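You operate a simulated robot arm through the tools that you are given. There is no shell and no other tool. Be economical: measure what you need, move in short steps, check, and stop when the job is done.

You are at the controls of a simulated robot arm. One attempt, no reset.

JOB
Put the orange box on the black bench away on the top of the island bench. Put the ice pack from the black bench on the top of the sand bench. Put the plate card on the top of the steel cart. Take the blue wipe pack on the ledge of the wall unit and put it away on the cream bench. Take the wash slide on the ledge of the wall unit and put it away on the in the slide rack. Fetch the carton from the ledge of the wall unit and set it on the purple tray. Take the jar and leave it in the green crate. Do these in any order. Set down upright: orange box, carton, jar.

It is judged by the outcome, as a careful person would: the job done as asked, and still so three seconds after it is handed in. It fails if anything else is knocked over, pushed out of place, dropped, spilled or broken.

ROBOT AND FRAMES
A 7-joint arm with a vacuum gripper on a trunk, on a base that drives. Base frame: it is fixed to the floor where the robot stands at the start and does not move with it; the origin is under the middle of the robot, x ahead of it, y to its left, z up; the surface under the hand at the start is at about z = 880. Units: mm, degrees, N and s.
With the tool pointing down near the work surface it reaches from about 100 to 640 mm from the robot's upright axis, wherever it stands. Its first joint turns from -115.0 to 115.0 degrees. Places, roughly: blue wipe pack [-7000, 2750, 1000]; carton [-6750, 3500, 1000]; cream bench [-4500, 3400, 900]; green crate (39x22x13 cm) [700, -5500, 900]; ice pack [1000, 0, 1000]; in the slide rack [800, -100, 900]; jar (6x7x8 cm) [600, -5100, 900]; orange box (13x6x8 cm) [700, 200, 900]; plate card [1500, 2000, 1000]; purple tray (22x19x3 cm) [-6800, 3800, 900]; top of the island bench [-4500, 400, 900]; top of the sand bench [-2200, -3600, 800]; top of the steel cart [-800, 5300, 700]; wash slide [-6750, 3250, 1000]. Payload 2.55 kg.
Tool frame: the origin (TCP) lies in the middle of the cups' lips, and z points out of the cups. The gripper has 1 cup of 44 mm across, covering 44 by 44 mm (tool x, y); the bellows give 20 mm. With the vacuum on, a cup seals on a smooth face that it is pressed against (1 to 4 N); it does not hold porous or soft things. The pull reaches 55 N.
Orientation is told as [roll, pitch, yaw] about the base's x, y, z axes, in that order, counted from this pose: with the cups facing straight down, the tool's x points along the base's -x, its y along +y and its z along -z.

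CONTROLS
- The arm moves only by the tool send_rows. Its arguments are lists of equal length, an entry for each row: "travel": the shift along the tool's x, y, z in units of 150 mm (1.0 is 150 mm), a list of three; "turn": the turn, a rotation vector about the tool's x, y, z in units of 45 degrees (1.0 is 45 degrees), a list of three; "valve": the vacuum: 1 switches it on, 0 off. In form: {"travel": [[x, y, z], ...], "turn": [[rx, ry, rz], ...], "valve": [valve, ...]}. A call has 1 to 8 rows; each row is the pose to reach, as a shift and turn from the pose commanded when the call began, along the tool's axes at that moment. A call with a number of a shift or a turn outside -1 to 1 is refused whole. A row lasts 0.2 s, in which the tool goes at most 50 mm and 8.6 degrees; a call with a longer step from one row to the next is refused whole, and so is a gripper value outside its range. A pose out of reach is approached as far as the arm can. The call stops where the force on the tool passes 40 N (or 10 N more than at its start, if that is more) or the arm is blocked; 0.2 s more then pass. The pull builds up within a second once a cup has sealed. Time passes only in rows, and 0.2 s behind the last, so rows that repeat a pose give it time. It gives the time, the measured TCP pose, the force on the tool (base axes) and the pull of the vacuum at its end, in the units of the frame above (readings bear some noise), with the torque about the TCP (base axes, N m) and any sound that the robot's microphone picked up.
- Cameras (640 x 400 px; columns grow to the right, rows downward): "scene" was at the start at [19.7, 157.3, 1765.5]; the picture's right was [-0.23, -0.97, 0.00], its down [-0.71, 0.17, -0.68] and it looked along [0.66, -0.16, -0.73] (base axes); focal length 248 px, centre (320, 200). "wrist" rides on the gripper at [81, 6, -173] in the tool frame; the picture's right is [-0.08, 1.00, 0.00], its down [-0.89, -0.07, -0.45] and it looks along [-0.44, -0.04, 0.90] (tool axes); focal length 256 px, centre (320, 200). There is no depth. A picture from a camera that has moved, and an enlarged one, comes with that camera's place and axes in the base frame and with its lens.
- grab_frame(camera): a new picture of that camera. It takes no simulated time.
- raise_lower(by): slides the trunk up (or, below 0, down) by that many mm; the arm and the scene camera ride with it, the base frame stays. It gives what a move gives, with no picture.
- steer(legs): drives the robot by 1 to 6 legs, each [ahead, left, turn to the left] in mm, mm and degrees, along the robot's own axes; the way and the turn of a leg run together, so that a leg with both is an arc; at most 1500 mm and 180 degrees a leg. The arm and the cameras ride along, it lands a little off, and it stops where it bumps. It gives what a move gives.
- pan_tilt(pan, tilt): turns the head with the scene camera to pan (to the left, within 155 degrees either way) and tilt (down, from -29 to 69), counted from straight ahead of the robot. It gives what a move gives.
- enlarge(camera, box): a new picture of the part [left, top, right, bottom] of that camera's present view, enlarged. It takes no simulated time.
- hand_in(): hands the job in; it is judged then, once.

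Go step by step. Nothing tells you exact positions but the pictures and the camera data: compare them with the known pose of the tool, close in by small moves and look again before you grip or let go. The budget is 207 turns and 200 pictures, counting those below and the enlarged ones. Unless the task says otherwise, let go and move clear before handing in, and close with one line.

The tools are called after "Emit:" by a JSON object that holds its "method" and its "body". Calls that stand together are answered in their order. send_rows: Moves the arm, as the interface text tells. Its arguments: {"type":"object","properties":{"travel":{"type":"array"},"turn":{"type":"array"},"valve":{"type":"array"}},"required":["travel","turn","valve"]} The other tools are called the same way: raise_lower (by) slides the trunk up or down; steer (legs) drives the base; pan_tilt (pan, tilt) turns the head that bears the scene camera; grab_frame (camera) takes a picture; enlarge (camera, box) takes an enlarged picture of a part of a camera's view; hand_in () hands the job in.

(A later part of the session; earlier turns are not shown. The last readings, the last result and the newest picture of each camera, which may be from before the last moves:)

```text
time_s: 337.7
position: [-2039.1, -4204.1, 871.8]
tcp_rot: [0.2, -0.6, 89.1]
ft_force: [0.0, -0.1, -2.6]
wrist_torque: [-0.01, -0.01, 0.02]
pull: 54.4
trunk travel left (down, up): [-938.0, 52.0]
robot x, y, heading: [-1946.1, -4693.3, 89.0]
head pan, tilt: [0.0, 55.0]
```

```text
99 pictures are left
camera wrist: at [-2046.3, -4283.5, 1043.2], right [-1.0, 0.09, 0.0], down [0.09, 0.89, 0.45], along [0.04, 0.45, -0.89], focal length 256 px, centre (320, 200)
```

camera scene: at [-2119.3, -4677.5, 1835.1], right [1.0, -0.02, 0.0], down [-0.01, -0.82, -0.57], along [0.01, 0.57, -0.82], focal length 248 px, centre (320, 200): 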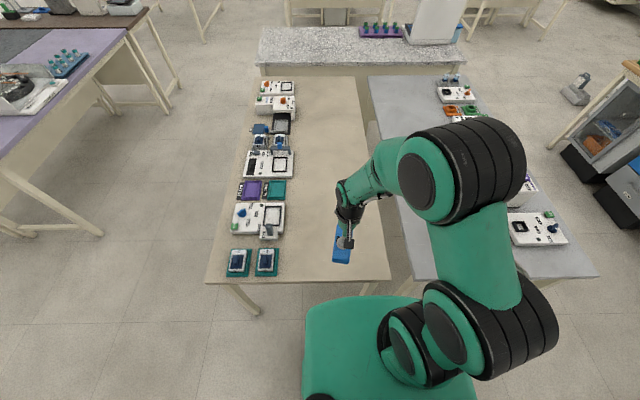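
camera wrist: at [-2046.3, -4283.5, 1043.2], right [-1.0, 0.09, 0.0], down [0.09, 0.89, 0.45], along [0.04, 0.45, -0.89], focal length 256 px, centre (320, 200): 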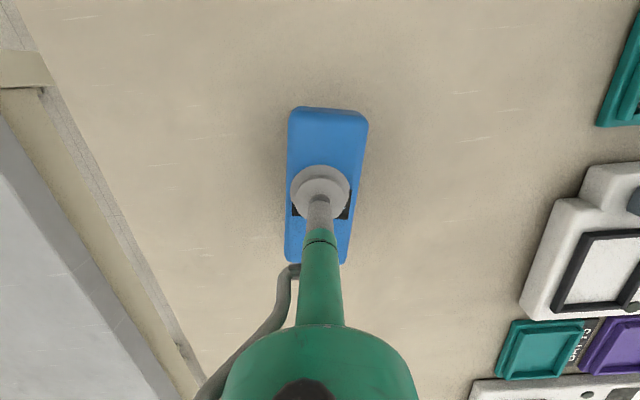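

Emit:
{"method": "send_rows", "body": {"travel": [[0, 0, 0.04], [0, 0, 0.08], [0, 0, 0.1]], "turn": [[0, 0, 0], [0, 0, 0], [0, 0, 0]], "valve": [1, 1, 1]}}

Emit:
{"method": "send_rows", "body": {"travel": [[0, 0, 0.02], [0, 0, 0.04]], "turn": [[0, 0, 0], [0, 0, 0]], "valve": [1, 1]}}

Emit:
{"method": "enlarge", "body": {"camera": "wrist", "box": [220, 80, 420, 270]}}

```text
time_s: 338.5
position: [-2040.0, -4203.1, 857.3]
tcp_rot: [0.2, -0.6, 89.1]
ft_force: [0.7, 0.4, -2.4]
wrist_torque: [0.0, 0.01, 0.01]
pull: 55.3
trunk travel left (down, up): [-938.0, 52.0]
robot x, y, heading: [-1943.6, -4692.5, 89.0]
head pan, tilt: [0.0, 55.0]
```

```text
time_s: 339.1
position: [-2040.6, -4203.6, 849.6]
tcp_rot: [0.2, -0.6, 89.2]
ft_force: [1.0, -0.3, -2.3]
wrist_torque: [-0.04, -0.02, -0.01]
pull: 54.7
trunk travel left (down, up): [-938.0, 52.0]
robot x, y, heading: [-1950.1, -4693.7, 89.3]
head pan, tilt: [0.0, 55.0]
```

```text
2.11 times, centred on (320, 175) of wrist
camera zoom: at [-2047.8, -4282.8, 1022.5], right [-1.0, 0.09, 0.0], down [0.09, 0.89, 0.45], along [0.04, 0.45, -0.89], focal length 539 px, centre (320, 253)
```

zoom: 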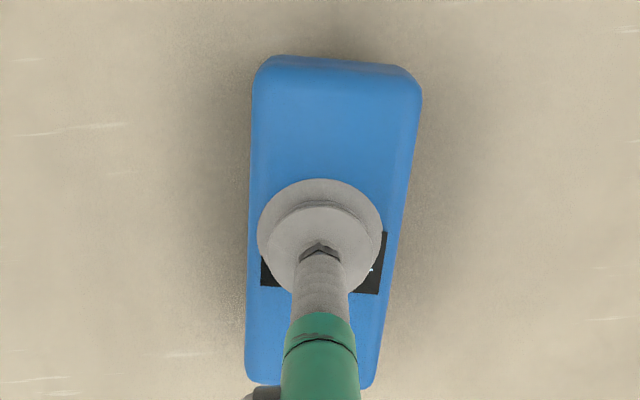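

Shadow is tightening; continuing in fine steps.

Emit:
{"method": "send_rows", "body": {"travel": [[0, 0, 0.02], [0, 0, 0.035]], "turn": [[0, 0, 0], [0, 0, 0]], "valve": [1, 1]}}

Emit:
{"method": "send_rows", "body": {"travel": [[0, 0, 0.02], [0, 0, 0.035]], "turn": [[0, 0, 0], [0, 0, 0]], "valve": [1, 1]}}

```text
time_s: 339.7
position: [-2039.8, -4201.9, 845.6]
tcp_rot: [0.2, -0.5, 89.1]
ft_force: [-0.4, 0.2, -2.8]
wrist_torque: [-0.06, -0.03, 0.01]
pull: 54.5
trunk travel left (down, up): [-938.0, 52.0]
robot x, y, heading: [-1944.0, -4689.5, 88.7]
head pan, tilt: [0.0, 55.0]
```

```text
time_s: 340.3
position: [-2040.7, -4204.3, 840.2]
tcp_rot: [0.1, -0.7, 89.2]
ft_force: [0.0, -0.6, -1.9]
wrist_torque: [-0.02, -0.02, 0.03]
pull: 55.2
trunk travel left (down, up): [-938.0, 52.0]
robot x, y, heading: [-1944.0, -4692.1, 88.8]
head pan, tilt: [0.0, 55.0]
```

Emit:
{"method": "send_rows", "body": {"travel": [[0, 0, 0.02], [0, 0, 0.035]], "turn": [[0, 0, 0], [0, 0, 0]], "valve": [1, 1]}}

Emit:
{"method": "send_rows", "body": {"travel": [[0, 0, 0.02], [0, 0, 0.03]], "turn": [[0, 0, 0], [0, 0, 0]], "valve": [1, 1]}}

Emit:
{"method": "enlarge", "body": {"camera": "wrist", "box": [220, 80, 420, 270]}}

```text
time_s: 340.9
position: [-2039.5, -4203.3, 835.9]
tcp_rot: [0.1, -0.7, 89.1]
ft_force: [1.2, -1.9, 13.9]
wrist_torque: [-0.06, -0.2, -0.06]
pull: 54.6
trunk travel left (down, up): [-938.0, 52.0]
robot x, y, heading: [-1942.2, -4689.3, 89.0]
head pan, tilt: [0.0, 55.0]
```

```text
time_s: 341.5
position: [-2040.6, -4203.1, 833.4]
tcp_rot: [0.3, -0.9, 89.1]
ft_force: [1.4, -2.8, 36.4]
wrist_torque: [-0.3, -0.25, 0.01]
pull: 54.6
trunk travel left (down, up): [-938.0, 52.0]
robot x, y, heading: [-1943.7, -4694.4, 89.1]
head pan, tilt: [0.0, 55.0]
```

```text
2.11 times, centred on (320, 175) of wrist
camera zoom: at [-2047.0, -4284.7, 1004.5], right [-1.0, 0.09, 0.01], down [0.09, 0.88, 0.46], along [0.04, 0.46, -0.89], focal length 539 px, centre (320, 253)
```

zoom: 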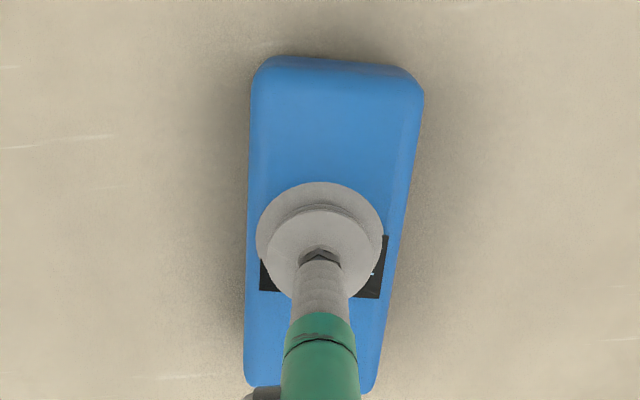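

Firm contact. I ease back, release, and lift away.

Emit:
{"method": "send_rows", "body": {"travel": [[0, 0, -0.04], [0, 0, -0.04], [0, 0, -0.04], [0, 0, -0.04], [0, 0, -0.04], [0, 0, -0.15], [0, 0, -0.45], [0, 0, -0.75]], "turn": [[0, 0, 0], [0, 0, 0], [0, 0, 0], [0, 0, 0], [0, 0, 0], [0, 0, 0], [0, 0, 0], [0, 0, 0]], "valve": [1, 0, 0, 0, 0, 0, 0, 0]}}

Emit:
{"method": "send_rows", "body": {"travel": [[0.1, 0, -0.3], [0.3, 0, -0.5], [0.6, 0, -0.6], [0.9, 0, -0.7]], "turn": [[0, 0, 0], [0, 0, 0], [0, 0, 0], [0, 0, 0]], "valve": [0, 0, 0, 0]}}

Emit:
{"method": "grab_frame", "body": {"camera": "wrist"}}

Emit:
{"method": "pan_tilt", "body": {"pan": -100, "tilt": 20}}

Emit:
{"method": "grab_frame", "body": {"camera": "scene"}}

```text
time_s: 343.3
position: [-2038.2, -4203.8, 942.7]
tcp_rot: [0.2, -0.4, 89.1]
ft_force: [-0.4, -1.3, 0.0]
wrist_torque: [0.04, 0.0, 0.01]
pull: 0.0
trunk travel left (down, up): [-938.0, 52.0]
robot x, y, heading: [-1942.3, -4688.9, 89.1]
head pan, tilt: [0.0, 55.0]
```

```text
time_s: 344.3
position: [-2042.1, -4342.2, 1047.0]
tcp_rot: [0.2, -0.6, 89.0]
ft_force: [-0.3, 0.4, 1.3]
wrist_torque: [0.0, 0.03, 0.04]
pull: 0.1
trunk travel left (down, up): [-938.0, 52.0]
robot x, y, heading: [-1942.4, -4694.4, 89.1]
head pan, tilt: [0.0, 55.0]
```

```text
96 pictures are left
camera wrist: at [-2049.2, -4423.0, 1219.7], right [-1.0, 0.09, 0.0], down [0.09, 0.89, 0.46], along [0.04, 0.45, -0.89], focal length 256 px, centre (320, 200)
```

wrist: 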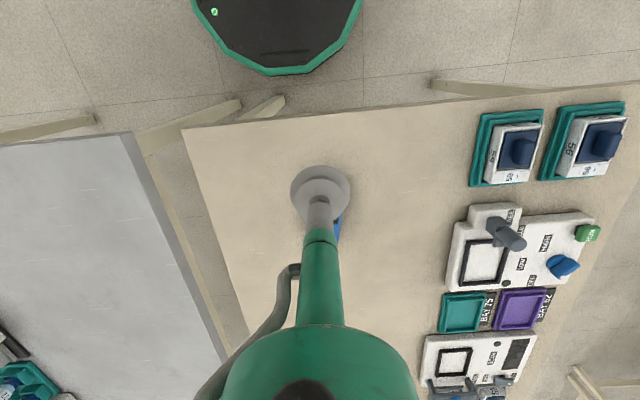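

```text
time_s: 346.0
position: [-2043.0, -4338.9, 1047.8]
tcp_rot: [0.2, -0.6, 89.0]
ft_force: [-0.9, 0.3, -0.2]
wrist_torque: [0.01, 0.0, 0.02]
pull: 0.0
trunk travel left (down, up): [-938.0, 52.0]
robot x, y, heading: [-1945.8, -4694.3, 89.1]
head pan, tilt: [-100.0, 20.0]
```

```text
95 pictures are left
camera scene: at [-2029.0, -4766.9, 1887.2], right [-0.19, -0.98, 0.0], down [-0.34, 0.07, -0.94], along [0.92, -0.18, -0.34], focal length 248 px, centre (320, 200)
```

scene: 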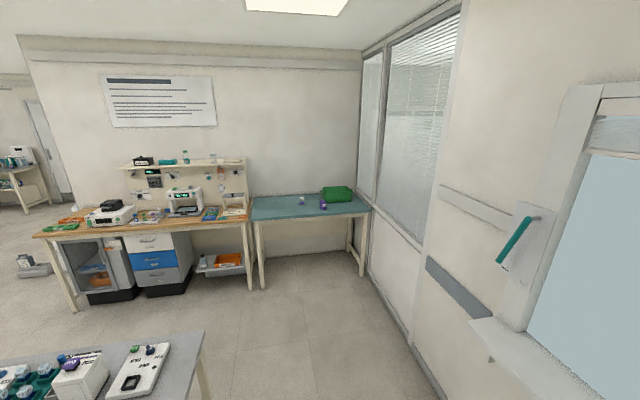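

Ice pack is down on the sand bench. I see the teal bench with a green crate, and two small items; I zoom in to identify the jar.

Emit:
{"method": "enlarge", "body": {"camera": "scene", "box": [240, 170, 380, 260]}}

```text
4.44 times, centred on (310, 215) of scene
camera zoom: at [-2029.0, -4766.9, 1887.2], right [-0.19, -0.98, 0.0], down [-0.34, 0.07, -0.94], along [0.92, -0.18, -0.34], focal length 1103 px, centre (364, 133)
```

zoom: 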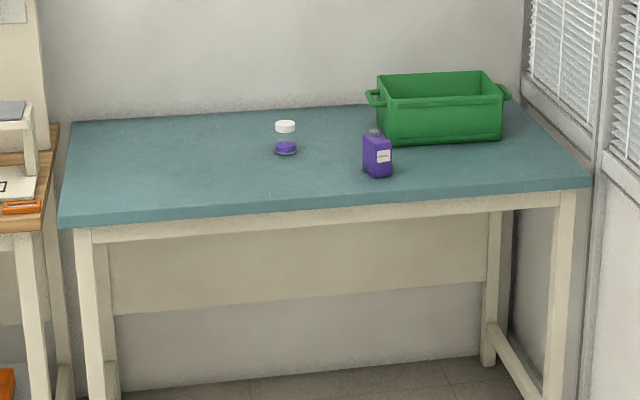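

Jar is the clear one with white lid near [596,-5075]; purple bottle at [417,-5277] must be avoided; crate around [684,-5507]. I drive over, facing east.

Emit:
{"method": "steer", "body": {"legs": [[-285, 0, 0], [0, 0, -89], [0, -190, 0], [1500, 0, 0], [310, 0, 0]]}}

Emit:
{"method": "pan_tilt", "body": {"pan": 0, "tilt": 45}}

Emit:
{"method": "grab_frame", "body": {"camera": "scene"}}

Emit:
{"method": "grab_frame", "body": {"camera": "wrist"}}

```text
time_s: 361.7
position: [223.0, -5105.1, 1047.2]
tcp_rot: [0.2, -0.4, -1.1]
ft_force: [0.6, -0.4, -1.0]
wrist_torque: [0.01, -0.01, 0.01]
pull: 0.1
trunk travel left (down, up): [-938.0, 52.0]
robot x, y, heading: [-133.3, -5205.8, -1.1]
head pan, tilt: [-100.0, 20.0]
```

```text
time_s: 363.5
position: [223.8, -5106.2, 1046.3]
tcp_rot: [0.2, -0.5, -1.1]
ft_force: [-0.8, 0.1, 0.0]
wrist_torque: [0.0, 0.02, 0.02]
pull: 0.0
trunk travel left (down, up): [-938.0, 52.0]
robot x, y, heading: [-134.9, -5199.7, -1.4]
head pan, tilt: [0.0, 45.0]
```

```text
93 pictures are left
camera scene: at [-101.4, -5026.2, 1848.5], right [-0.02, -1.0, 0.0], down [-0.71, 0.02, -0.71], along [0.71, -0.02, -0.71], focal length 248 px, centre (320, 200)
```

scene: 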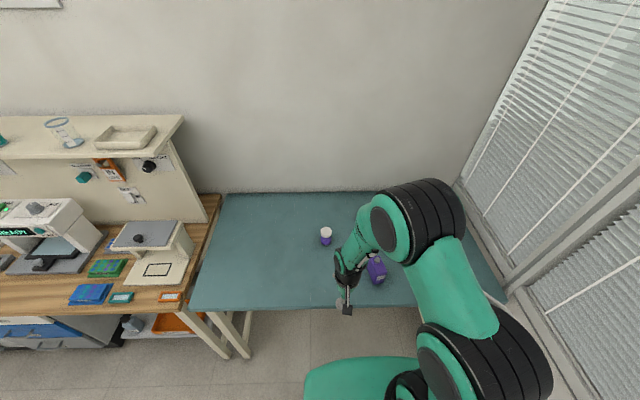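

```text
92 pictures are left
camera wrist: at [140.9, -5095.9, 1219.1], right [0.1, 1.0, 0.0], down [0.89, -0.09, 0.45], along [0.45, -0.04, -0.89], focal length 256 px, centre (320, 200)
```

wrist: 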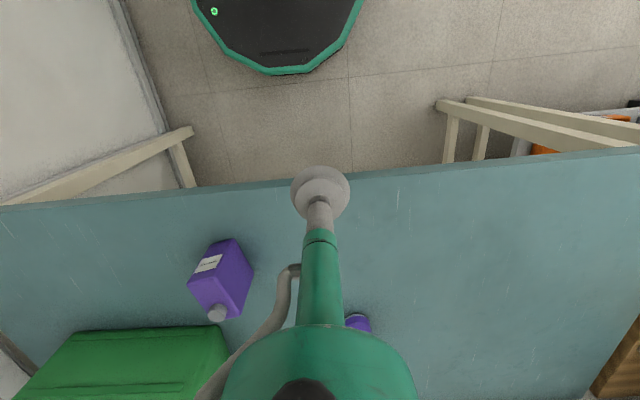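

I move closer and line up with the jar, then extend over it.

Emit:
{"method": "steer", "body": {"legs": [[0, 30, 1.2], [140, 0, 0]]}}

Emit:
{"method": "send_rows", "body": {"travel": [[-0.3, 0, 0], [-0.6, 0, 0], [-0.9, 0, 0]], "turn": [[0, 0, 0], [0, 0, 0], [0, 0, 0]], "valve": [0, 0, 0]}}

Emit:
{"method": "grab_frame", "body": {"camera": "wrist"}}

Emit:
{"method": "enlarge", "body": {"camera": "scene", "box": [280, 180, 480, 310]}}

```text
time_s: 365.3
position: [362.4, -5069.0, 1047.6]
tcp_rot: [0.3, -0.5, 0.0]
ft_force: [-0.4, 0.4, 0.7]
wrist_torque: [0.03, 0.01, 0.02]
pull: 0.0
trunk travel left (down, up): [-938.0, 52.0]
robot x, y, heading: [11.9, -5171.0, -0.3]
head pan, tilt: [0.0, 45.0]
```

```text
time_s: 366.1
position: [496.2, -5068.5, 1047.0]
tcp_rot: [0.2, -0.6, 0.0]
ft_force: [0.5, -0.9, 0.9]
wrist_torque: [0.02, 0.03, 0.03]
pull: 0.1
trunk travel left (down, up): [-938.0, 52.0]
robot x, y, heading: [10.0, -5171.4, -0.0]
head pan, tilt: [0.0, 45.0]
```

```text
91 pictures are left
camera wrist: at [414.7, -5060.4, 1218.4], right [0.08, 1.0, 0.0], down [0.89, -0.07, 0.45], along [0.45, -0.03, -0.89], focal length 256 px, centre (320, 200)
```

wrist: 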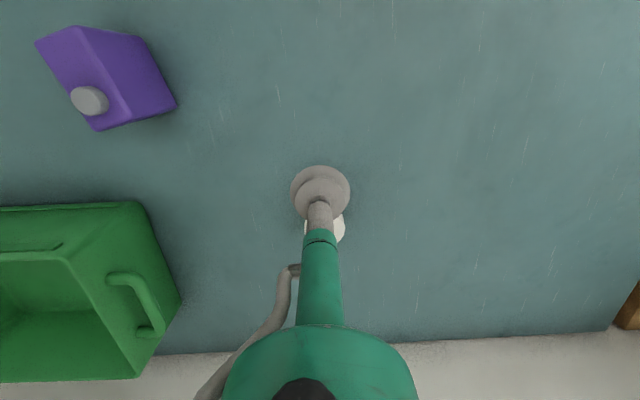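

```text
3.08 times, centred on (380, 245) of scene
camera zoom: at [38.3, -4995.4, 1848.5], right [0.0, -1.0, 0.0], down [-0.71, 0.0, -0.71], along [0.71, 0.0, -0.71], focal length 764 px, centre (135, 62)
```

zoom: 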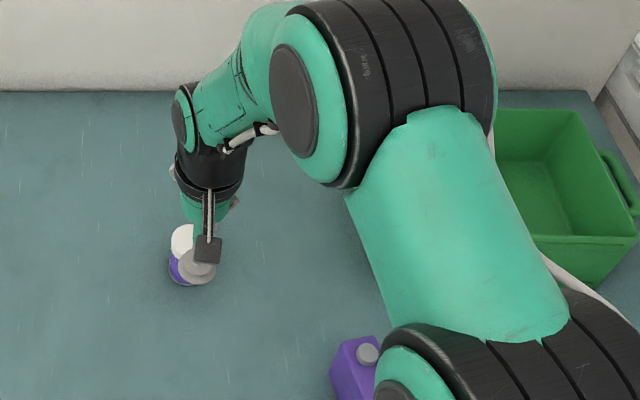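

Crate rim: x≈557–780, north end y≈-5335. Jar lid ≈[585,-5067,960]. I move closer for a precise look.

Emit:
{"method": "send_rows", "body": {"travel": [[-0.25, 0, 0.1], [-0.5, 0, 0.2], [-0.58, 0, 0.3]], "turn": [[0, 0, 0], [0, 0, 0], [0, 0, 0]], "valve": [0, 0, 0]}}

Emit:
{"method": "enlarge", "body": {"camera": "wrist", "box": [240, 100, 440, 260]}}

Emit:
{"method": "enlarge", "body": {"camera": "scene", "box": [280, 200, 400, 280]}}

```text
time_s: 366.9
position: [584.1, -5070.0, 1001.9]
tcp_rot: [0.3, -0.6, -0.1]
ft_force: [-0.3, 0.4, 0.3]
wrist_torque: [-0.01, 0.01, -0.01]
pull: 0.0
trunk travel left (down, up): [-938.0, 52.0]
robot x, y, heading: [9.2, -5171.1, -0.5]
head pan, tilt: [0.0, 45.0]
```

```text
2.50 times, centred on (340, 180) of wrist
camera zoom: at [501.6, -5061.5, 1174.2], right [0.08, 1.0, 0.0], down [0.89, -0.07, 0.45], along [0.45, -0.03, -0.89], focal length 640 px, centre (270, 250)
```

zoom: 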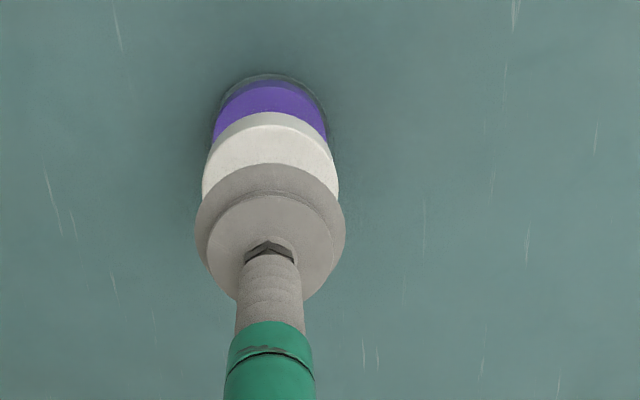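

```text
5.00 times, centred on (340, 240) of scene
camera zoom: at [36.7, -4995.4, 1848.5], right [0.0, -1.0, 0.0], down [-0.71, 0.0, -0.71], along [0.71, 0.0, -0.71], focal length 1241 px, centre (220, 0)
```

zoom: 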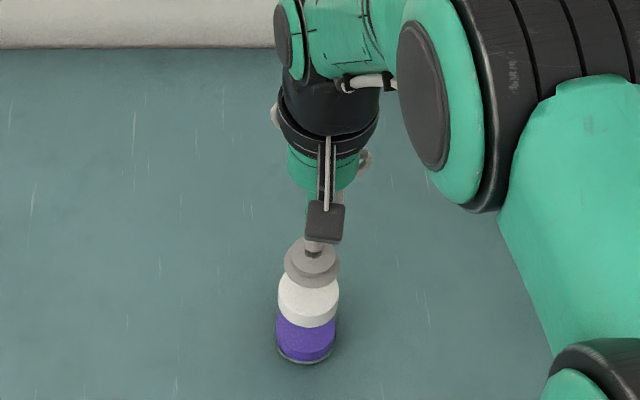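

Cup and lid look nearly aligned. I descend 25 mm and re-check.

Emit:
{"method": "send_rows", "body": {"travel": [[0, 0, 0.08], [0, 0, 0.16]], "turn": [[0, 0, 0], [0, 0, 0]], "valve": [0, 0]}}

Emit:
{"method": "enlarge", "body": {"camera": "wrist", "box": [260, 110, 400, 220]}}

Emit:
{"method": "enlarge", "body": {"camera": "scene", "box": [310, 230, 370, 280]}}

```text
time_s: 367.5
position: [586.2, -5067.7, 980.7]
tcp_rot: [0.3, -0.7, 0.0]
ft_force: [-0.8, -0.2, 0.3]
wrist_torque: [-0.05, 0.01, 0.0]
pull: 0.1
trunk travel left (down, up): [-938.0, 52.0]
robot x, y, heading: [12.3, -5174.2, 0.1]
head pan, tilt: [0.0, 45.0]
```

```text
3.64 times, centred on (330, 165) of wrist
camera zoom: at [502.7, -5060.0, 1151.0], right [0.08, 1.0, 0.0], down [0.89, -0.07, 0.45], along [0.45, -0.03, -0.89], focal length 931 px, centre (284, 327)
```

zoom: 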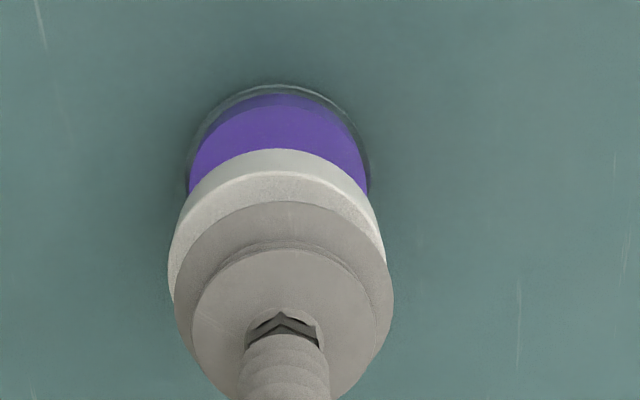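

```text
8.00 times, centred on (340, 255) of scene
camera zoom: at [36.9, -4995.5, 1848.5], right [0.0, -1.0, 0.0], down [-0.71, 0.0, -0.71], along [0.71, 0.0, -0.71], focal length 1986 px, centre (160, -240)
```

zoom: 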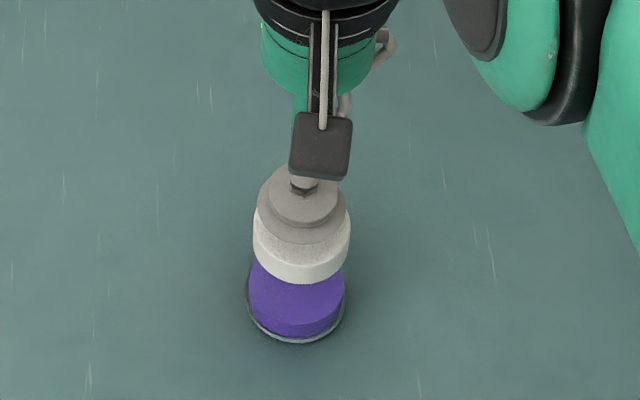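

Both views agree within ~2 mm. I descend with the vacuum on.

Emit:
{"method": "send_rows", "body": {"travel": [[0, 0, 0.05], [0, 0, 0.09], [0, 0, 0.12], [0, 0, 0.14], [0, 0, 0.16], [0, 0, 0.16], [0, 0, 0.16]], "turn": [[0, 0, 0], [0, 0, 0], [0, 0, 0], [0, 0, 0], [0, 0, 0], [0, 0, 0], [0, 0, 0]], "valve": [1, 1, 1, 1, 1, 1, 1]}}

```text
time_s: 369.1
position: [585.4, -5067.3, 956.8]
tcp_rot: [0.2, -0.5, 0.0]
ft_force: [-0.5, 0.4, 2.1]
wrist_torque: [0.0, 0.04, -0.06]
pull: 54.7
trunk travel left (down, up): [-938.0, 52.0]
robot x, y, heading: [12.0, -5167.5, -0.0]
head pan, tilt: [0.0, 45.0]
```

Sealed. I raise the trunk the rest of the way and lift the jar above the crate rim height.

Emit:
{"method": "raise_lower", "body": {"by": 50}}

Emit:
{"method": "send_rows", "body": {"travel": [[0, 0, -0.25], [0, 0, -0.5], [0, 0, -0.75]], "turn": [[0, 0, 0], [0, 0, 0], [0, 0, 0]], "valve": [1, 1, 1]}}

Emit:
{"method": "steer", "body": {"legs": [[-12, 0, 0], [0, -180, 0]]}}

Emit:
{"method": "grab_frame", "body": {"camera": "wrist"}}

Emit:
{"method": "grab_frame", "body": {"camera": "scene"}}

```text
time_s: 370.0
position: [583.7, -5068.5, 1006.4]
tcp_rot: [0.3, -0.5, -0.1]
ft_force: [-0.3, -0.1, -1.4]
wrist_torque: [0.03, 0.0, -0.06]
pull: 54.7
trunk travel left (down, up): [-988.0, 2.0]
robot x, y, heading: [12.0, -5171.3, -0.4]
head pan, tilt: [0.0, 45.0]
```

```text
time_s: 370.8
position: [580.4, -5067.8, 1118.7]
tcp_rot: [0.2, -0.5, 0.0]
ft_force: [0.1, 0.5, -0.7]
wrist_torque: [0.04, -0.04, -0.05]
pull: 55.1
trunk travel left (down, up): [-988.0, 2.0]
robot x, y, heading: [13.8, -5172.1, -0.1]
head pan, tilt: [0.0, 45.0]
```

```text
time_s: 372.7
position: [568.4, -5252.2, 1118.1]
tcp_rot: [0.2, -0.5, -0.3]
ft_force: [1.1, -0.2, -1.0]
wrist_torque: [0.06, 0.04, -0.04]
pull: 55.0
trunk travel left (down, up): [-988.0, 2.0]
robot x, y, heading: [-2.7, -5354.3, -0.7]
head pan, tilt: [0.0, 45.0]
```

```text
85 pictures are left
camera wrist: at [487.9, -5244.9, 1290.3], right [0.08, 1.0, 0.0], down [0.89, -0.08, 0.45], along [0.45, -0.04, -0.89], focal length 256 px, centre (320, 200)
```

wrist: 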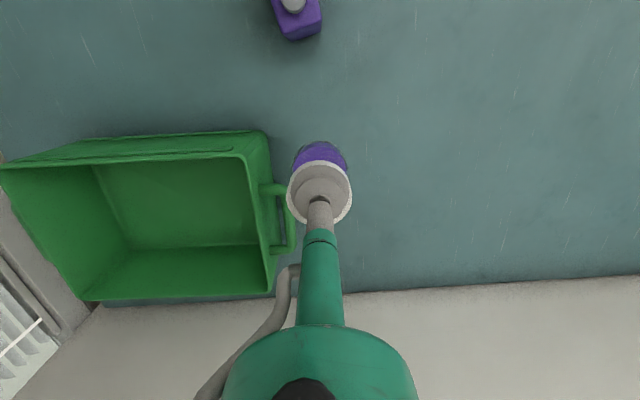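

```text
84 pictures are left
camera scene: at [24.4, -5178.6, 1898.5], right [-0.01, -1.0, 0.0], down [-0.71, 0.01, -0.71], along [0.71, -0.01, -0.71], focal length 248 px, centre (320, 200)
```

scene: 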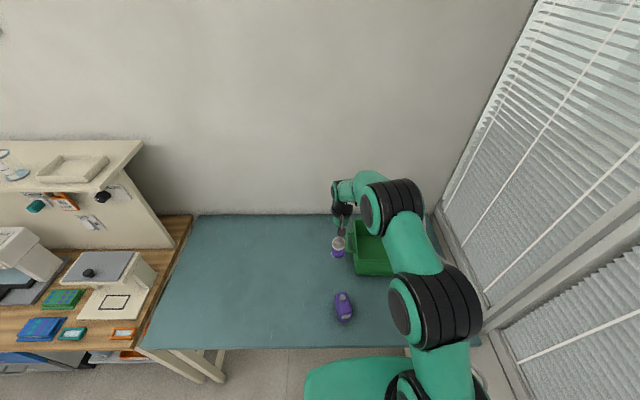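

Jar hangs well above the rim. I move it over the crate's interior (target ~[635,-5450]).

Emit:
{"method": "send_rows", "body": {"travel": [[0, -0.3, 0], [-0.05, -0.6, 0], [-0.15, -0.9, 0]], "turn": [[0, 0, 0], [0, 0, 0], [0, 0, 0]], "valve": [1, 1, 1]}}

Emit:
{"method": "send_rows", "body": {"travel": [[-0.15, -0.2, 0], [-0.3, -0.4, 0]], "turn": [[0, 0, 0], [0, 0, 0]], "valve": [1, 1]}}

Emit:
{"method": "grab_frame", "body": {"camera": "wrist"}}

Emit:
{"method": "enlarge", "body": {"camera": "scene", "box": [320, 180, 480, 300]}}

```text
time_s: 373.5
position: [593.5, -5388.2, 1118.2]
tcp_rot: [0.2, -0.5, -0.3]
ft_force: [-0.4, -0.4, -0.5]
wrist_torque: [0.03, 0.03, -0.06]
pull: 54.1
trunk travel left (down, up): [-988.0, 2.0]
robot x, y, heading: [-5.1, -5356.0, -0.3]
head pan, tilt: [0.0, 45.0]
```

```text
time_s: 374.1
position: [641.7, -5448.3, 1121.5]
tcp_rot: [0.1, -1.1, -0.3]
ft_force: [4.0, -1.1, 4.9]
wrist_torque: [0.1, 0.41, -0.07]
pull: 54.7
trunk travel left (down, up): [-988.0, 2.0]
robot x, y, heading: [-0.4, -5352.7, -0.6]
head pan, tilt: [0.0, 45.0]
```

```text
83 pictures are left
camera wrist: at [558.1, -5439.2, 1292.8], right [0.08, 1.0, 0.0], down [0.88, -0.08, 0.46], along [0.46, -0.04, -0.89], focal length 256 px, centre (320, 200)
```

wrist: 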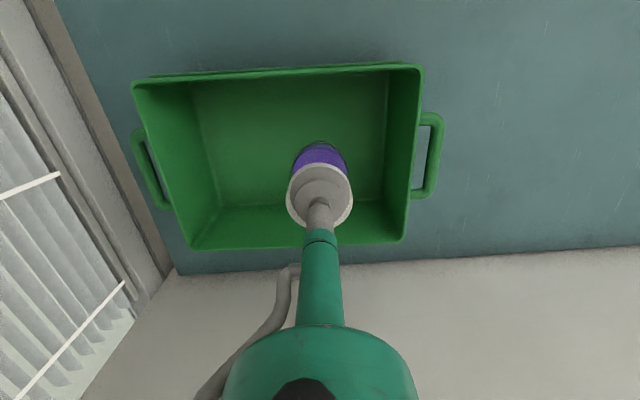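

```text
3.33 times, centred on (400, 240) of scene
camera zoom: at [27.6, -5180.2, 1898.9], right [-0.01, -1.0, 0.0], down [-0.71, 0.01, -0.71], along [0.71, -0.01, -0.71], focal length 828 px, centre (53, 67)
```

zoom: 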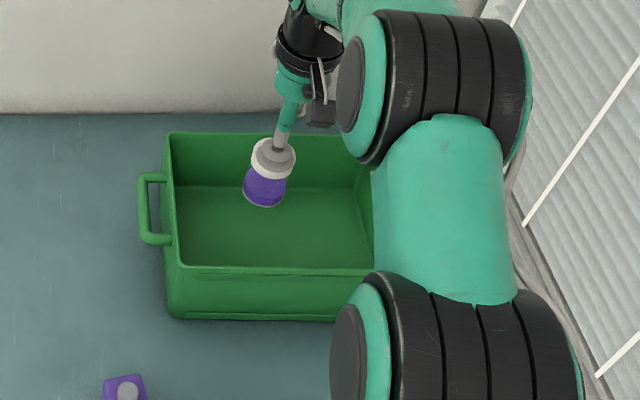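

Force reading rose a bit; I hold still to re-read before lowering.

Emit:
{"method": "send_rows", "body": {"travel": [[0, 0, 0], [0, 0, 0]], "turn": [[0, 0, 0], [0, 0, 0]], "valve": [1, 1]}}

Emit:
{"method": "grab_frame", "body": {"camera": "scene"}}

```text
time_s: 374.7
position: [635.2, -5445.7, 1117.1]
tcp_rot: [0.0, -0.5, -0.2]
ft_force: [1.3, 0.5, -0.9]
wrist_torque: [0.0, -0.05, -0.07]
pull: 54.7
trunk travel left (down, up): [-988.0, 2.0]
robot x, y, heading: [1.6, -5352.5, -0.7]
head pan, tilt: [0.0, 45.0]
```

```text
81 pictures are left
camera scene: at [24.4, -5178.6, 1898.5], right [-0.01, -1.0, 0.0], down [-0.71, 0.01, -0.71], along [0.71, -0.01, -0.71], focal length 248 px, centre (320, 200)
```

scene: 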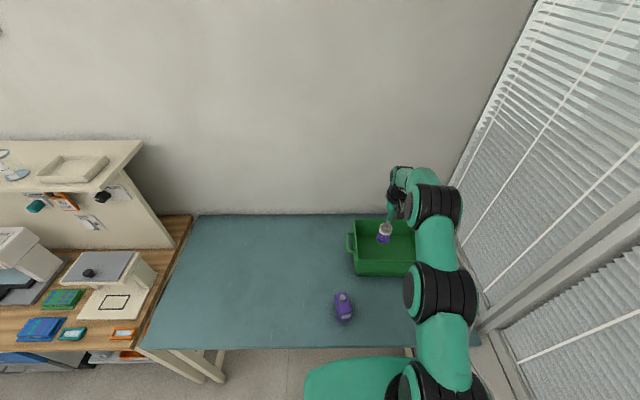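

Settled; that was a transient. I lower the jar into the crate, watching reach.

Emit:
{"method": "send_rows", "body": {"travel": [[0, 0, 0.2], [0, 0, 0.4], [0, 0, 0.6], [0, 0, 0.8], [0, 0, 0.9]], "turn": [[0, 0, 0], [0, 0, 0], [0, 0, 0], [0, 0, 0], [0, 0, 0]], "valve": [1, 1, 1, 1, 1]}}

Emit:
{"method": "grab_frame", "body": {"camera": "wrist"}}

Emit:
{"method": "enlarge", "body": {"camera": "scene", "box": [320, 180, 480, 300]}}

```text
time_s: 375.9
position: [637.9, -5446.2, 982.6]
tcp_rot: [0.2, -0.6, -0.3]
ft_force: [-0.5, 0.5, -0.8]
wrist_torque: [0.05, -0.01, -0.05]
pull: 55.1
trunk travel left (down, up): [-988.0, 2.0]
robot x, y, heading: [1.7, -5353.2, -0.3]
head pan, tilt: [0.0, 45.0]
```

```text
80 pictures are left
camera wrist: at [556.3, -5439.2, 1154.5], right [0.08, 1.0, 0.0], down [0.89, -0.08, 0.45], along [0.45, -0.04, -0.89], focal length 256 px, centre (320, 200)
```

wrist: 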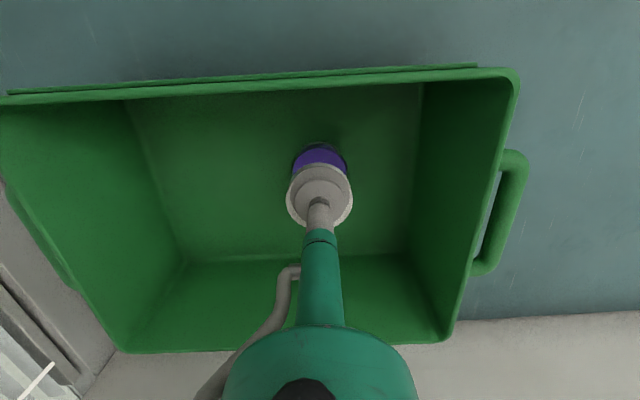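

```text
3.33 times, centred on (400, 240) of scene
camera zoom: at [24.3, -5178.8, 1898.5], right [-0.01, -1.0, 0.0], down [-0.71, 0.01, -0.71], along [0.71, -0.01, -0.71], focal length 828 px, centre (53, 67)
```

zoom: 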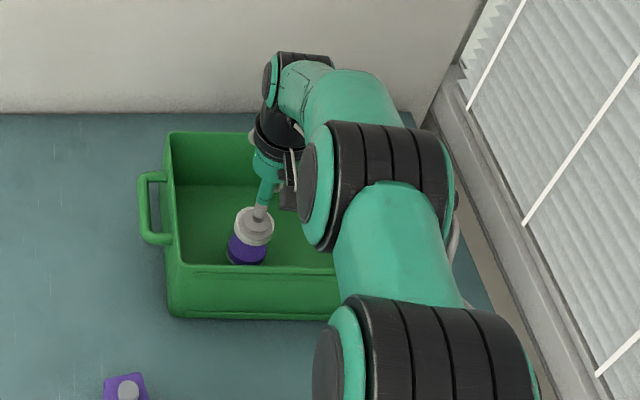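

Emit:
{"method": "send_rows", "body": {"travel": [[0, 0, 0.05], [0, 0, 0.09], [0, 0, 0.11]], "turn": [[0, 0, 0], [0, 0, 0], [0, 0, 0]], "valve": [1, 1, 1]}}

Emit:
{"method": "send_rows", "body": {"travel": [[0, 0, 0.015], [0, 0, 0.03]], "turn": [[0, 0, 0], [0, 0, 0]], "valve": [1, 1]}}

```text
time_s: 376.7
position: [638.4, -5447.2, 966.8]
tcp_rot: [0.2, -0.4, -0.3]
ft_force: [0.3, 0.3, -0.8]
wrist_torque: [0.0, -0.02, -0.05]
pull: 55.3
trunk travel left (down, up): [-988.0, 2.0]
robot x, y, heading: [1.8, -5357.2, -0.5]
head pan, tilt: [0.0, 45.0]
```

```text
time_s: 377.3
position: [638.9, -5446.6, 962.6]
tcp_rot: [0.2, -0.4, -0.3]
ft_force: [0.8, 0.1, 0.5]
wrist_torque: [0.05, -0.05, -0.06]
pull: 55.0
trunk travel left (down, up): [-988.0, 2.0]
robot x, y, heading: [-2.3, -5355.6, -0.7]
head pan, tilt: [0.0, 45.0]
```

Emit:
{"method": "send_rows", "body": {"travel": [[0, 0, 0.013], [0, 0, 0.02]], "turn": [[0, 0, 0], [0, 0, 0]], "valve": [1, 1]}}

```text
time_s: 377.9
position: [638.4, -5446.7, 960.0]
tcp_rot: [0.2, -0.6, -0.4]
ft_force: [0.7, 0.0, -0.2]
wrist_torque: [-0.02, -0.02, -0.02]
pull: 55.2
trunk travel left (down, up): [-988.0, 2.0]
robot x, y, heading: [-2.5, -5354.9, -0.5]
head pan, tilt: [0.0, 45.0]
```

Emit:
{"method": "send_rows", "body": {"travel": [[0, 0, 0.013], [0, 0, 0.02]], "turn": [[0, 0, 0], [0, 0, 0]], "valve": [1, 1]}}

Emit:
{"method": "send_rows", "body": {"travel": [[0, 0, 0.013]], "turn": [[0, 0, 0]], "valve": [1]}}

```text
time_s: 378.5
position: [637.5, -5448.2, 960.0]
tcp_rot: [0.1, -0.9, -0.3]
ft_force: [-0.3, 2.9, 10.5]
wrist_torque: [0.06, 0.07, -0.06]
pull: 55.0
trunk travel left (down, up): [-988.0, 2.0]
robot x, y, heading: [-0.6, -5356.0, -0.7]
head pan, tilt: [0.0, 45.0]
```

```text
time_s: 378.9
position: [639.2, -5447.7, 957.7]
tcp_rot: [0.2, -0.9, -0.3]
ft_force: [1.4, 3.5, 16.2]
wrist_torque: [0.02, 0.07, -0.04]
pull: 54.9
trunk travel left (down, up): [-988.0, 2.0]
robot x, y, heading: [0.3, -5352.1, -0.4]
head pan, tilt: [0.0, 45.0]
```

Jar stands on the crate floor. I ease back, release and lift straight up out of the crate.

Emit:
{"method": "send_rows", "body": {"travel": [[0, 0, -0.025], [0, 0, -0.025], [0, 0, -0.025], [0, 0, -0.025], [0, 0, -0.025], [0, 0, -0.15], [0, 0, -0.45], [0, 0, -0.75]], "turn": [[0, 0, 0], [0, 0, 0], [0, 0, 0], [0, 0, 0], [0, 0, 0], [0, 0, 0], [0, 0, 0], [0, 0, 0]], "valve": [1, 0, 0, 0, 0, 0, 0, 0]}}

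Emit:
{"method": "send_rows", "body": {"travel": [[0.2, 0, -0.1], [0.5, 0, -0.1], [0.8, 0, -0.1], [1, 0, -0.1]], "turn": [[0, 0, 0], [0, 0, 0], [0, 0, 0], [0, 0, 0]], "valve": [0, 0, 0, 0]}}

Emit:
{"method": "grab_frame", "body": {"camera": "wrist"}}

```text
time_s: 380.7
position: [632.3, -5448.6, 1068.3]
tcp_rot: [0.2, -0.5, -0.3]
ft_force: [0.3, -0.2, -0.4]
wrist_torque: [0.02, -0.04, 0.04]
pull: 0.2
trunk travel left (down, up): [-988.0, 2.0]
robot x, y, heading: [2.8, -5355.6, -0.3]
head pan, tilt: [0.0, 45.0]
```

```text
time_s: 381.7
position: [484.8, -5445.0, 1080.0]
tcp_rot: [0.1, -0.6, -0.2]
ft_force: [-0.2, 0.7, -0.1]
wrist_torque: [-0.03, 0.02, 0.0]
pull: 0.1
trunk travel left (down, up): [-988.0, 2.0]
robot x, y, heading: [-2.4, -5353.8, -0.3]
head pan, tilt: [0.0, 45.0]
```

```text
78 pictures are left
camera wrist: at [402.7, -5437.9, 1252.5], right [0.09, 1.0, 0.0], down [0.89, -0.08, 0.45], along [0.45, -0.04, -0.89], focal length 256 px, centre (320, 200)
```

wrist: 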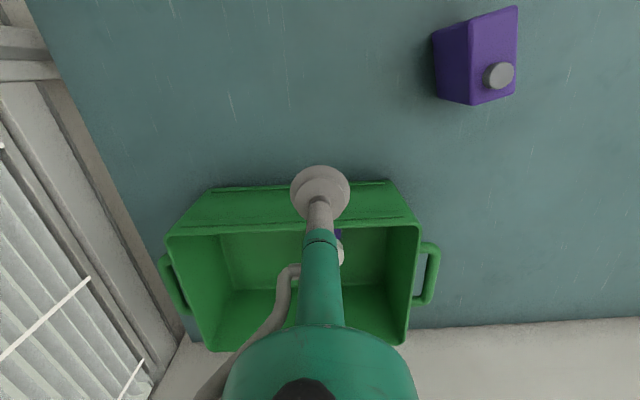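

The jar is inside the crate. I retract further, check it quickly, and drive out north then east toward the plate card's aisle.

Emit:
{"method": "send_rows", "body": {"travel": [[0.3, 0, 0], [0.6, 0, 0], [0.85, 0, 0]], "turn": [[0, 0, 0], [0, 0, 0], [0, 0, 0]], "valve": [0, 0, 0]}}

Emit:
{"method": "enlarge", "body": {"camera": "scene", "box": [320, 180, 480, 300]}}

Emit:
{"method": "steer", "body": {"legs": [[-350, 0, 0.5], [0, 1500, 0], [0, 1500, 0], [0, 1400, 0]]}}

```text
time_s: 382.5
position: [359.8, -5446.8, 1076.7]
tcp_rot: [0.2, -0.5, -0.3]
ft_force: [0.5, 0.0, 0.3]
wrist_torque: [0.03, -0.03, 0.02]
pull: 0.1
trunk travel left (down, up): [-988.0, 2.0]
robot x, y, heading: [0.9, -5352.4, -0.4]
head pan, tilt: [0.0, 45.0]
```

```text
3.33 times, centred on (400, 240) of scene
camera zoom: at [23.3, -5179.0, 1898.5], right [-0.01, -1.0, 0.0], down [-0.71, 0.01, -0.71], along [0.71, -0.01, -0.71], focal length 828 px, centre (53, 67)
```

zoom: 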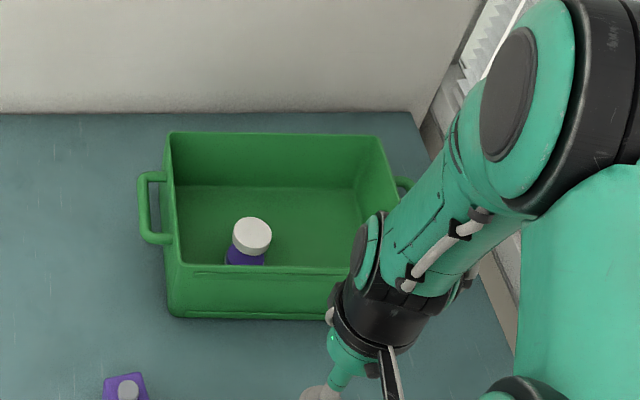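

```text
time_s: 405.4
position: [85.6, -1073.7, 1077.8]
tcp_rot: [0.1, -0.5, -2.9]
ft_force: [0.4, -0.3, 0.0]
wrist_torque: [0.03, 0.0, -0.01]
pull: 0.0
trunk travel left (down, up): [-988.0, 2.0]
robot x, y, heading: [-267.8, -962.3, -3.3]
head pan, tilt: [0.0, 45.0]
```

Jar stands upright in the crate. I go east along y≈-960 to the far aisle, turn to face west, and look north.

Emit:
{"method": "steer", "body": {"legs": [[0, 0, 3.2], [1500, 0, 0], [870, 0, 0], [0, 0, 90]]}}

Emit:
{"method": "pan_tilt", "body": {"pan": 15, "tilt": 25}}

Emit:
{"method": "grab_frame", "body": {"camera": "scene"}}

```text
time_s: 421.3
position: [2197.1, -567.7, 1077.3]
tcp_rot: [0.1, -0.5, 90.8]
ft_force: [0.8, -0.1, 0.0]
wrist_torque: [0.0, 0.01, -0.01]
pull: 0.0
trunk travel left (down, up): [-988.0, 2.0]
robot x, y, heading: [2112.5, -929.1, 90.9]
head pan, tilt: [0.0, 45.0]
```

```text
time_s: 422.1
position: [2197.5, -567.0, 1076.3]
tcp_rot: [0.2, -0.5, 90.9]
ft_force: [0.6, 0.4, -0.7]
wrist_torque: [0.0, 0.02, -0.02]
pull: 0.1
trunk travel left (down, up): [-988.0, 2.0]
robot x, y, heading: [2116.5, -929.0, 90.7]
head pan, tilt: [15.0, 25.0]
```

```text
76 pictures are left
camera scene: at [1913.6, -905.7, 1929.0], right [0.96, 0.27, 0.0], down [0.11, -0.41, -0.91], along [-0.24, 0.87, -0.42], focal length 248 px, centre (320, 200)
```

scene: 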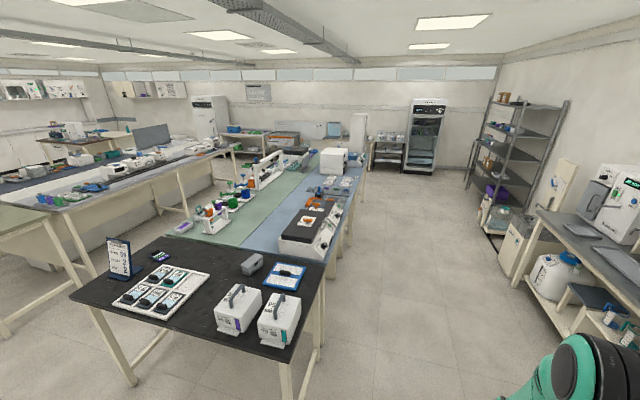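

The aisle is clear. I drive north to y≈1950, turn to face west at the blue bench and look.

Emit:
{"method": "steer", "body": {"legs": [[0, -30, -0.8], [1500, 0, 0], [1350, 0, 0], [0, 0, 90]]}}

Emit:
{"method": "pan_tilt", "body": {"pan": 0, "tilt": 45}}

Emit:
{"method": "grab_frame", "body": {"camera": "scene"}}

Emit:
{"method": "enlarge", "body": {"camera": "scene", "box": [200, 150, 440, 290]}}

```text
time_s: 440.1
position: [1692.2, 1976.5, 1078.8]
tcp_rot: [0.2, -0.5, -177.2]
ft_force: [-0.8, 0.0, -0.2]
wrist_torque: [0.0, -0.01, 0.04]
pull: 0.1
trunk travel left (down, up): [-988.0, 2.0]
robot x, y, heading: [2058.3, 1899.4, -177.3]
head pan, tilt: [15.0, 25.0]
```

```text
time_s: 440.9
position: [1692.4, 1976.6, 1076.6]
tcp_rot: [0.2, -0.5, -177.1]
ft_force: [0.0, 0.0, -0.4]
wrist_torque: [0.02, 0.0, 0.0]
pull: 0.1
trunk travel left (down, up): [-988.0, 2.0]
robot x, y, heading: [2059.2, 1905.0, -177.4]
head pan, tilt: [0.0, 45.0]
```

```text
75 pictures are left
camera scene: at [2048.4, 1725.8, 1898.6], right [-0.05, 1.0, 0.0], down [0.71, 0.03, -0.71], along [-0.71, -0.03, -0.71], focal length 248 px, centre (320, 200)
```

scene: 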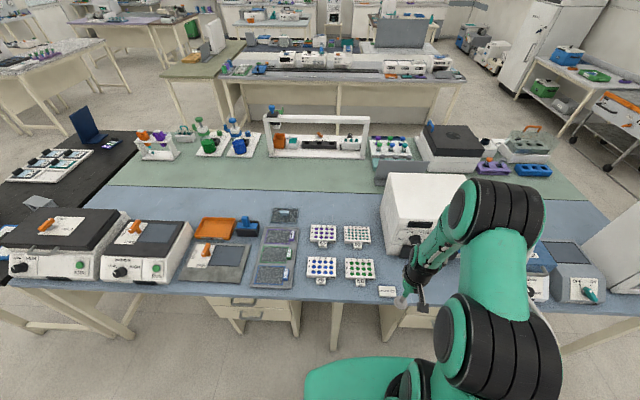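

```text
2.67 times, centred on (320, 220) of scene
camera zoom: at [2048.4, 1725.8, 1898.6], right [-0.05, 1.0, 0.0], down [0.71, 0.03, -0.71], along [-0.71, -0.03, -0.71], focal length 662 px, centre (320, 147)
```

zoom: 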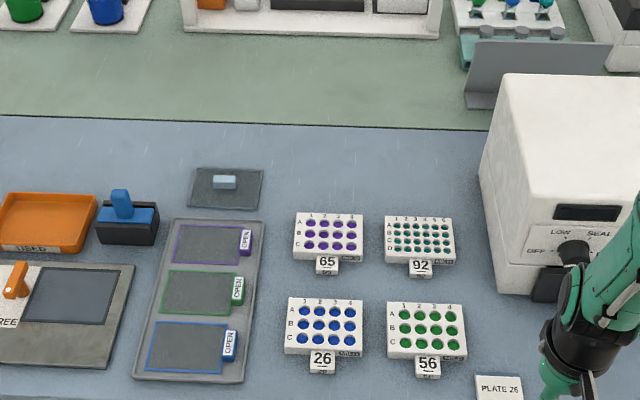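

I see a card reading "PLATE 26" near [1562,1987]. I look closer.

Emit:
{"method": "enlarge", "body": {"camera": "scene", "box": [350, 260, 430, 310]}}

Emit:
{"method": "grab_frame", "body": {"camera": "wrist"}}

```text
8.00 times, centred on (390, 285) of scene
camera zoom: at [2048.4, 1725.8, 1898.6], right [-0.05, 1.0, 0.0], down [0.71, 0.03, -0.71], along [-0.71, -0.03, -0.71], focal length 1986 px, centre (-240, -480)
```

zoom: 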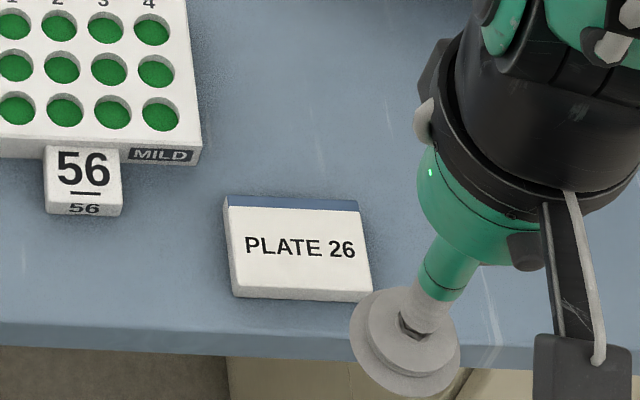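

```text
72 pictures are left
camera wrist: at [1775.3, 1976.8, 1249.2], right [-0.03, -1.0, 0.0], down [-0.89, 0.03, 0.45], along [-0.45, 0.01, -0.89], focal length 256 px, centre (320, 200)
```

wrist: 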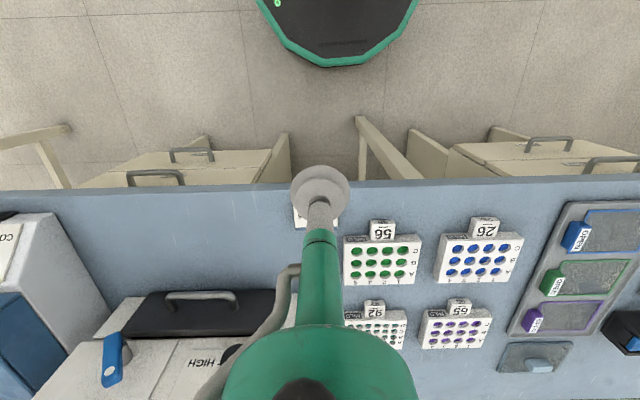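

The card is a slab about 75×55 mm centred near [1565,1988]. I move over it and lower to ~955.

Emit:
{"method": "send_rows", "body": {"travel": [[-0.28, -0.04, 0.1], [-0.56, -0.08, 0.2], [-0.8, -0.12, 0.35], [-0.83, -0.12, 0.6], [-0.83, -0.12, 0.8]], "turn": [[0, 0, 0], [0, 0, 0], [0, 0, 0], [0, 0, 0], [0, 0, 0]], "valve": [0, 0, 0, 0, 0]}}

Emit:
{"method": "enlarge", "body": {"camera": "wrist", "box": [240, 110, 440, 250]}}

Emit:
{"method": "enlarge", "body": {"camera": "scene", "box": [340, 240, 440, 310]}}

```text
time_s: 442.1
position: [1564.9, 1985.5, 957.8]
tcp_rot: [0.2, -0.6, -177.2]
ft_force: [-0.8, -0.3, -0.6]
wrist_torque: [-0.01, -0.01, -0.05]
pull: 0.1
trunk travel left (down, up): [-988.0, 2.0]
robot x, y, heading: [2058.0, 1904.7, -177.0]
head pan, tilt: [0.0, 45.0]
```

```text
2.86 times, centred on (340, 180) of wrist
camera zoom: at [1649.1, 1985.0, 1128.8], right [-0.03, -1.0, 0.0], down [-0.89, 0.03, 0.45], along [-0.45, 0.01, -0.89], focal length 731 px, centre (263, 257)
```

zoom: 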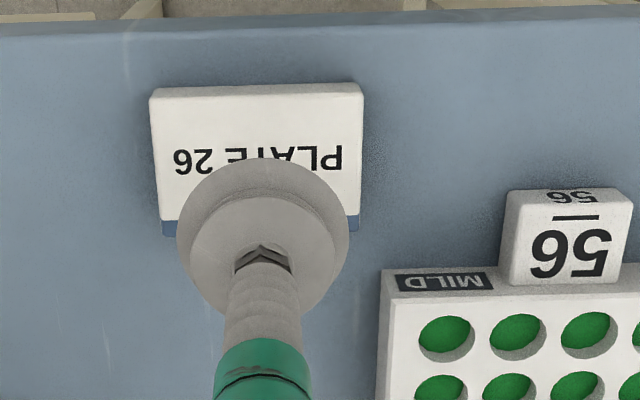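

```text
5.71 times, centred on (390, 275) of scene
camera zoom: at [2047.6, 1725.9, 1898.5], right [-0.05, 1.0, 0.0], down [0.71, 0.03, -0.71], along [-0.71, -0.03, -0.71], focal length 1418 px, centre (-80, -229)
```

zoom: 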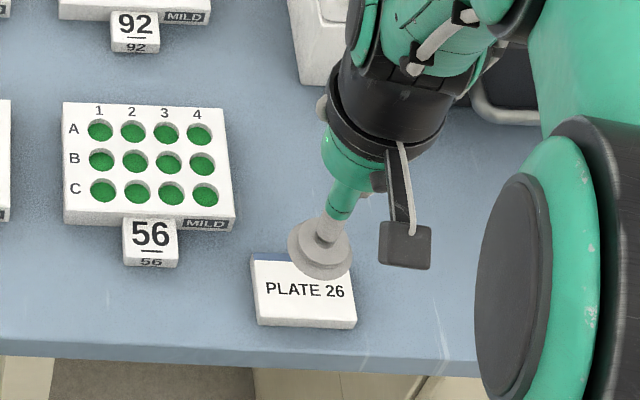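

Nearly centred; I correct ~4 mm forward and 2 mm sideways, descend with vacuum.

Emit:
{"method": "send_rows", "body": {"travel": [[-0.02, -0.013, 0.2], [-0.02, -0.013, 0.35], [-0.02, -0.013, 0.41], [-0.02, -0.013, 0.44], [-0.02, -0.013, 0.46], [-0.02, -0.013, 0.48], [-0.02, -0.013, 0.48], [-0.02, -0.013, 0.48]], "turn": [[0, 0, 0], [0, 0, 0], [0, 0, 0], [0, 0, 0], [0, 0, 0], [0, 0, 0], [0, 0, 0], [0, 0, 0]], "valve": [1, 1, 1, 1, 1, 1, 1, 1]}}

```text
time_s: 443.5
position: [1558.1, 1987.3, 893.0]
tcp_rot: [0.1, -0.8, -177.1]
ft_force: [7.0, -3.5, 24.3]
wrist_torque: [0.11, -0.31, -0.05]
pull: 54.8
trunk travel left (down, up): [-988.0, 2.0]
robot x, y, heading: [2060.6, 1903.1, -176.9]
head pan, tilt: [0.0, 45.0]
stopped in row 6: the force on the tool passed its limit at 40 N (the readings are from after the stop); the commanded pose is now the measured one
```

Sealed. I lift and retract.

Emit:
{"method": "send_rows", "body": {"travel": [[0, 0, -0.1], [0, 0, -0.3], [0, 0, -0.6], [0.1, 0, -0.9], [0.4, 0, -1], [0.7, 0, -1], [0.95, 0, -1]], "turn": [[0, 0, 0], [0, 0, 0], [0, 0, 0], [0, 0, 0], [0, 0, 0], [0, 0, 0], [0, 0, 0]], "valve": [1, 1, 1, 1, 1, 1, 1]}}

Emit:
{"method": "enlarge", "body": {"camera": "wrist", "box": [220, 90, 420, 250]}}

Emit:
{"method": "pan_tilt", "body": {"pan": -75, "tilt": 20}}

Emit:
{"method": "grab_frame", "body": {"camera": "scene"}}

```text
time_s: 445.1
position: [1700.6, 1994.7, 1043.7]
tcp_rot: [0.1, -0.9, -176.9]
ft_force: [-0.1, -0.5, -0.8]
wrist_torque: [0.0, -0.01, 0.04]
pull: 55.2
trunk travel left (down, up): [-988.0, 2.0]
robot x, y, heading: [2058.1, 1905.1, -177.6]
head pan, tilt: [0.0, 45.0]
```

```text
2.50 times, centred on (320, 170) of wrist
camera zoom: at [1783.7, 1995.3, 1214.4], right [-0.03, -1.0, 0.0], down [-0.89, 0.03, 0.46], along [-0.46, 0.01, -0.89], focal length 640 px, centre (320, 275)
```

zoom: 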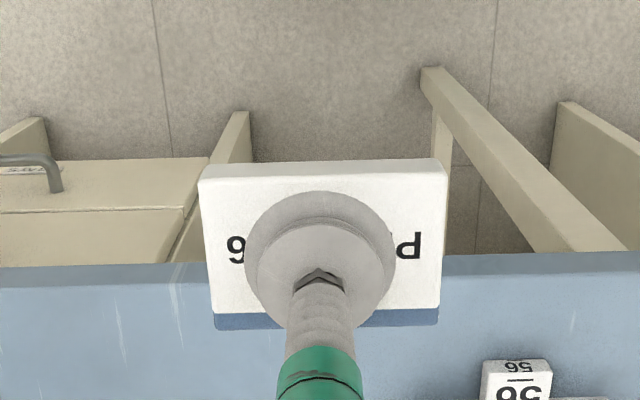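

```text
time_s: 446.6
position: [1698.7, 1996.2, 1042.4]
tcp_rot: [0.2, -0.8, -177.1]
ft_force: [-0.4, 0.5, -0.5]
wrist_torque: [-0.01, -0.03, -0.02]
pull: 54.7
trunk travel left (down, up): [-988.0, 2.0]
robot x, y, heading: [2056.9, 1902.2, -177.1]
head pan, tilt: [-75.0, 20.0]
```

```text
68 pictures are left
camera scene: at [2101.7, 1818.3, 1937.2], right [0.95, 0.31, 0.0], down [0.1, -0.33, -0.94], along [-0.29, 0.89, -0.34], focal length 248 px, centre (320, 200)
```

scene: 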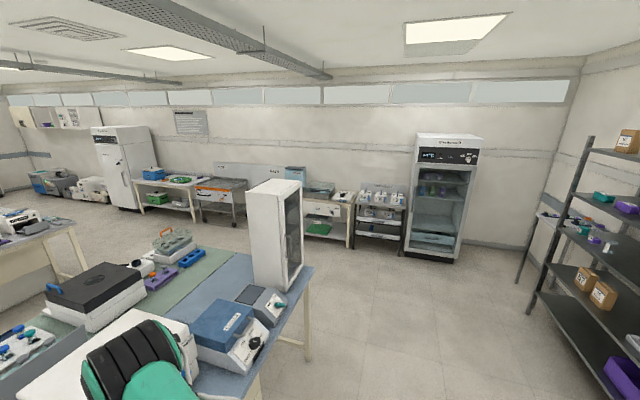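

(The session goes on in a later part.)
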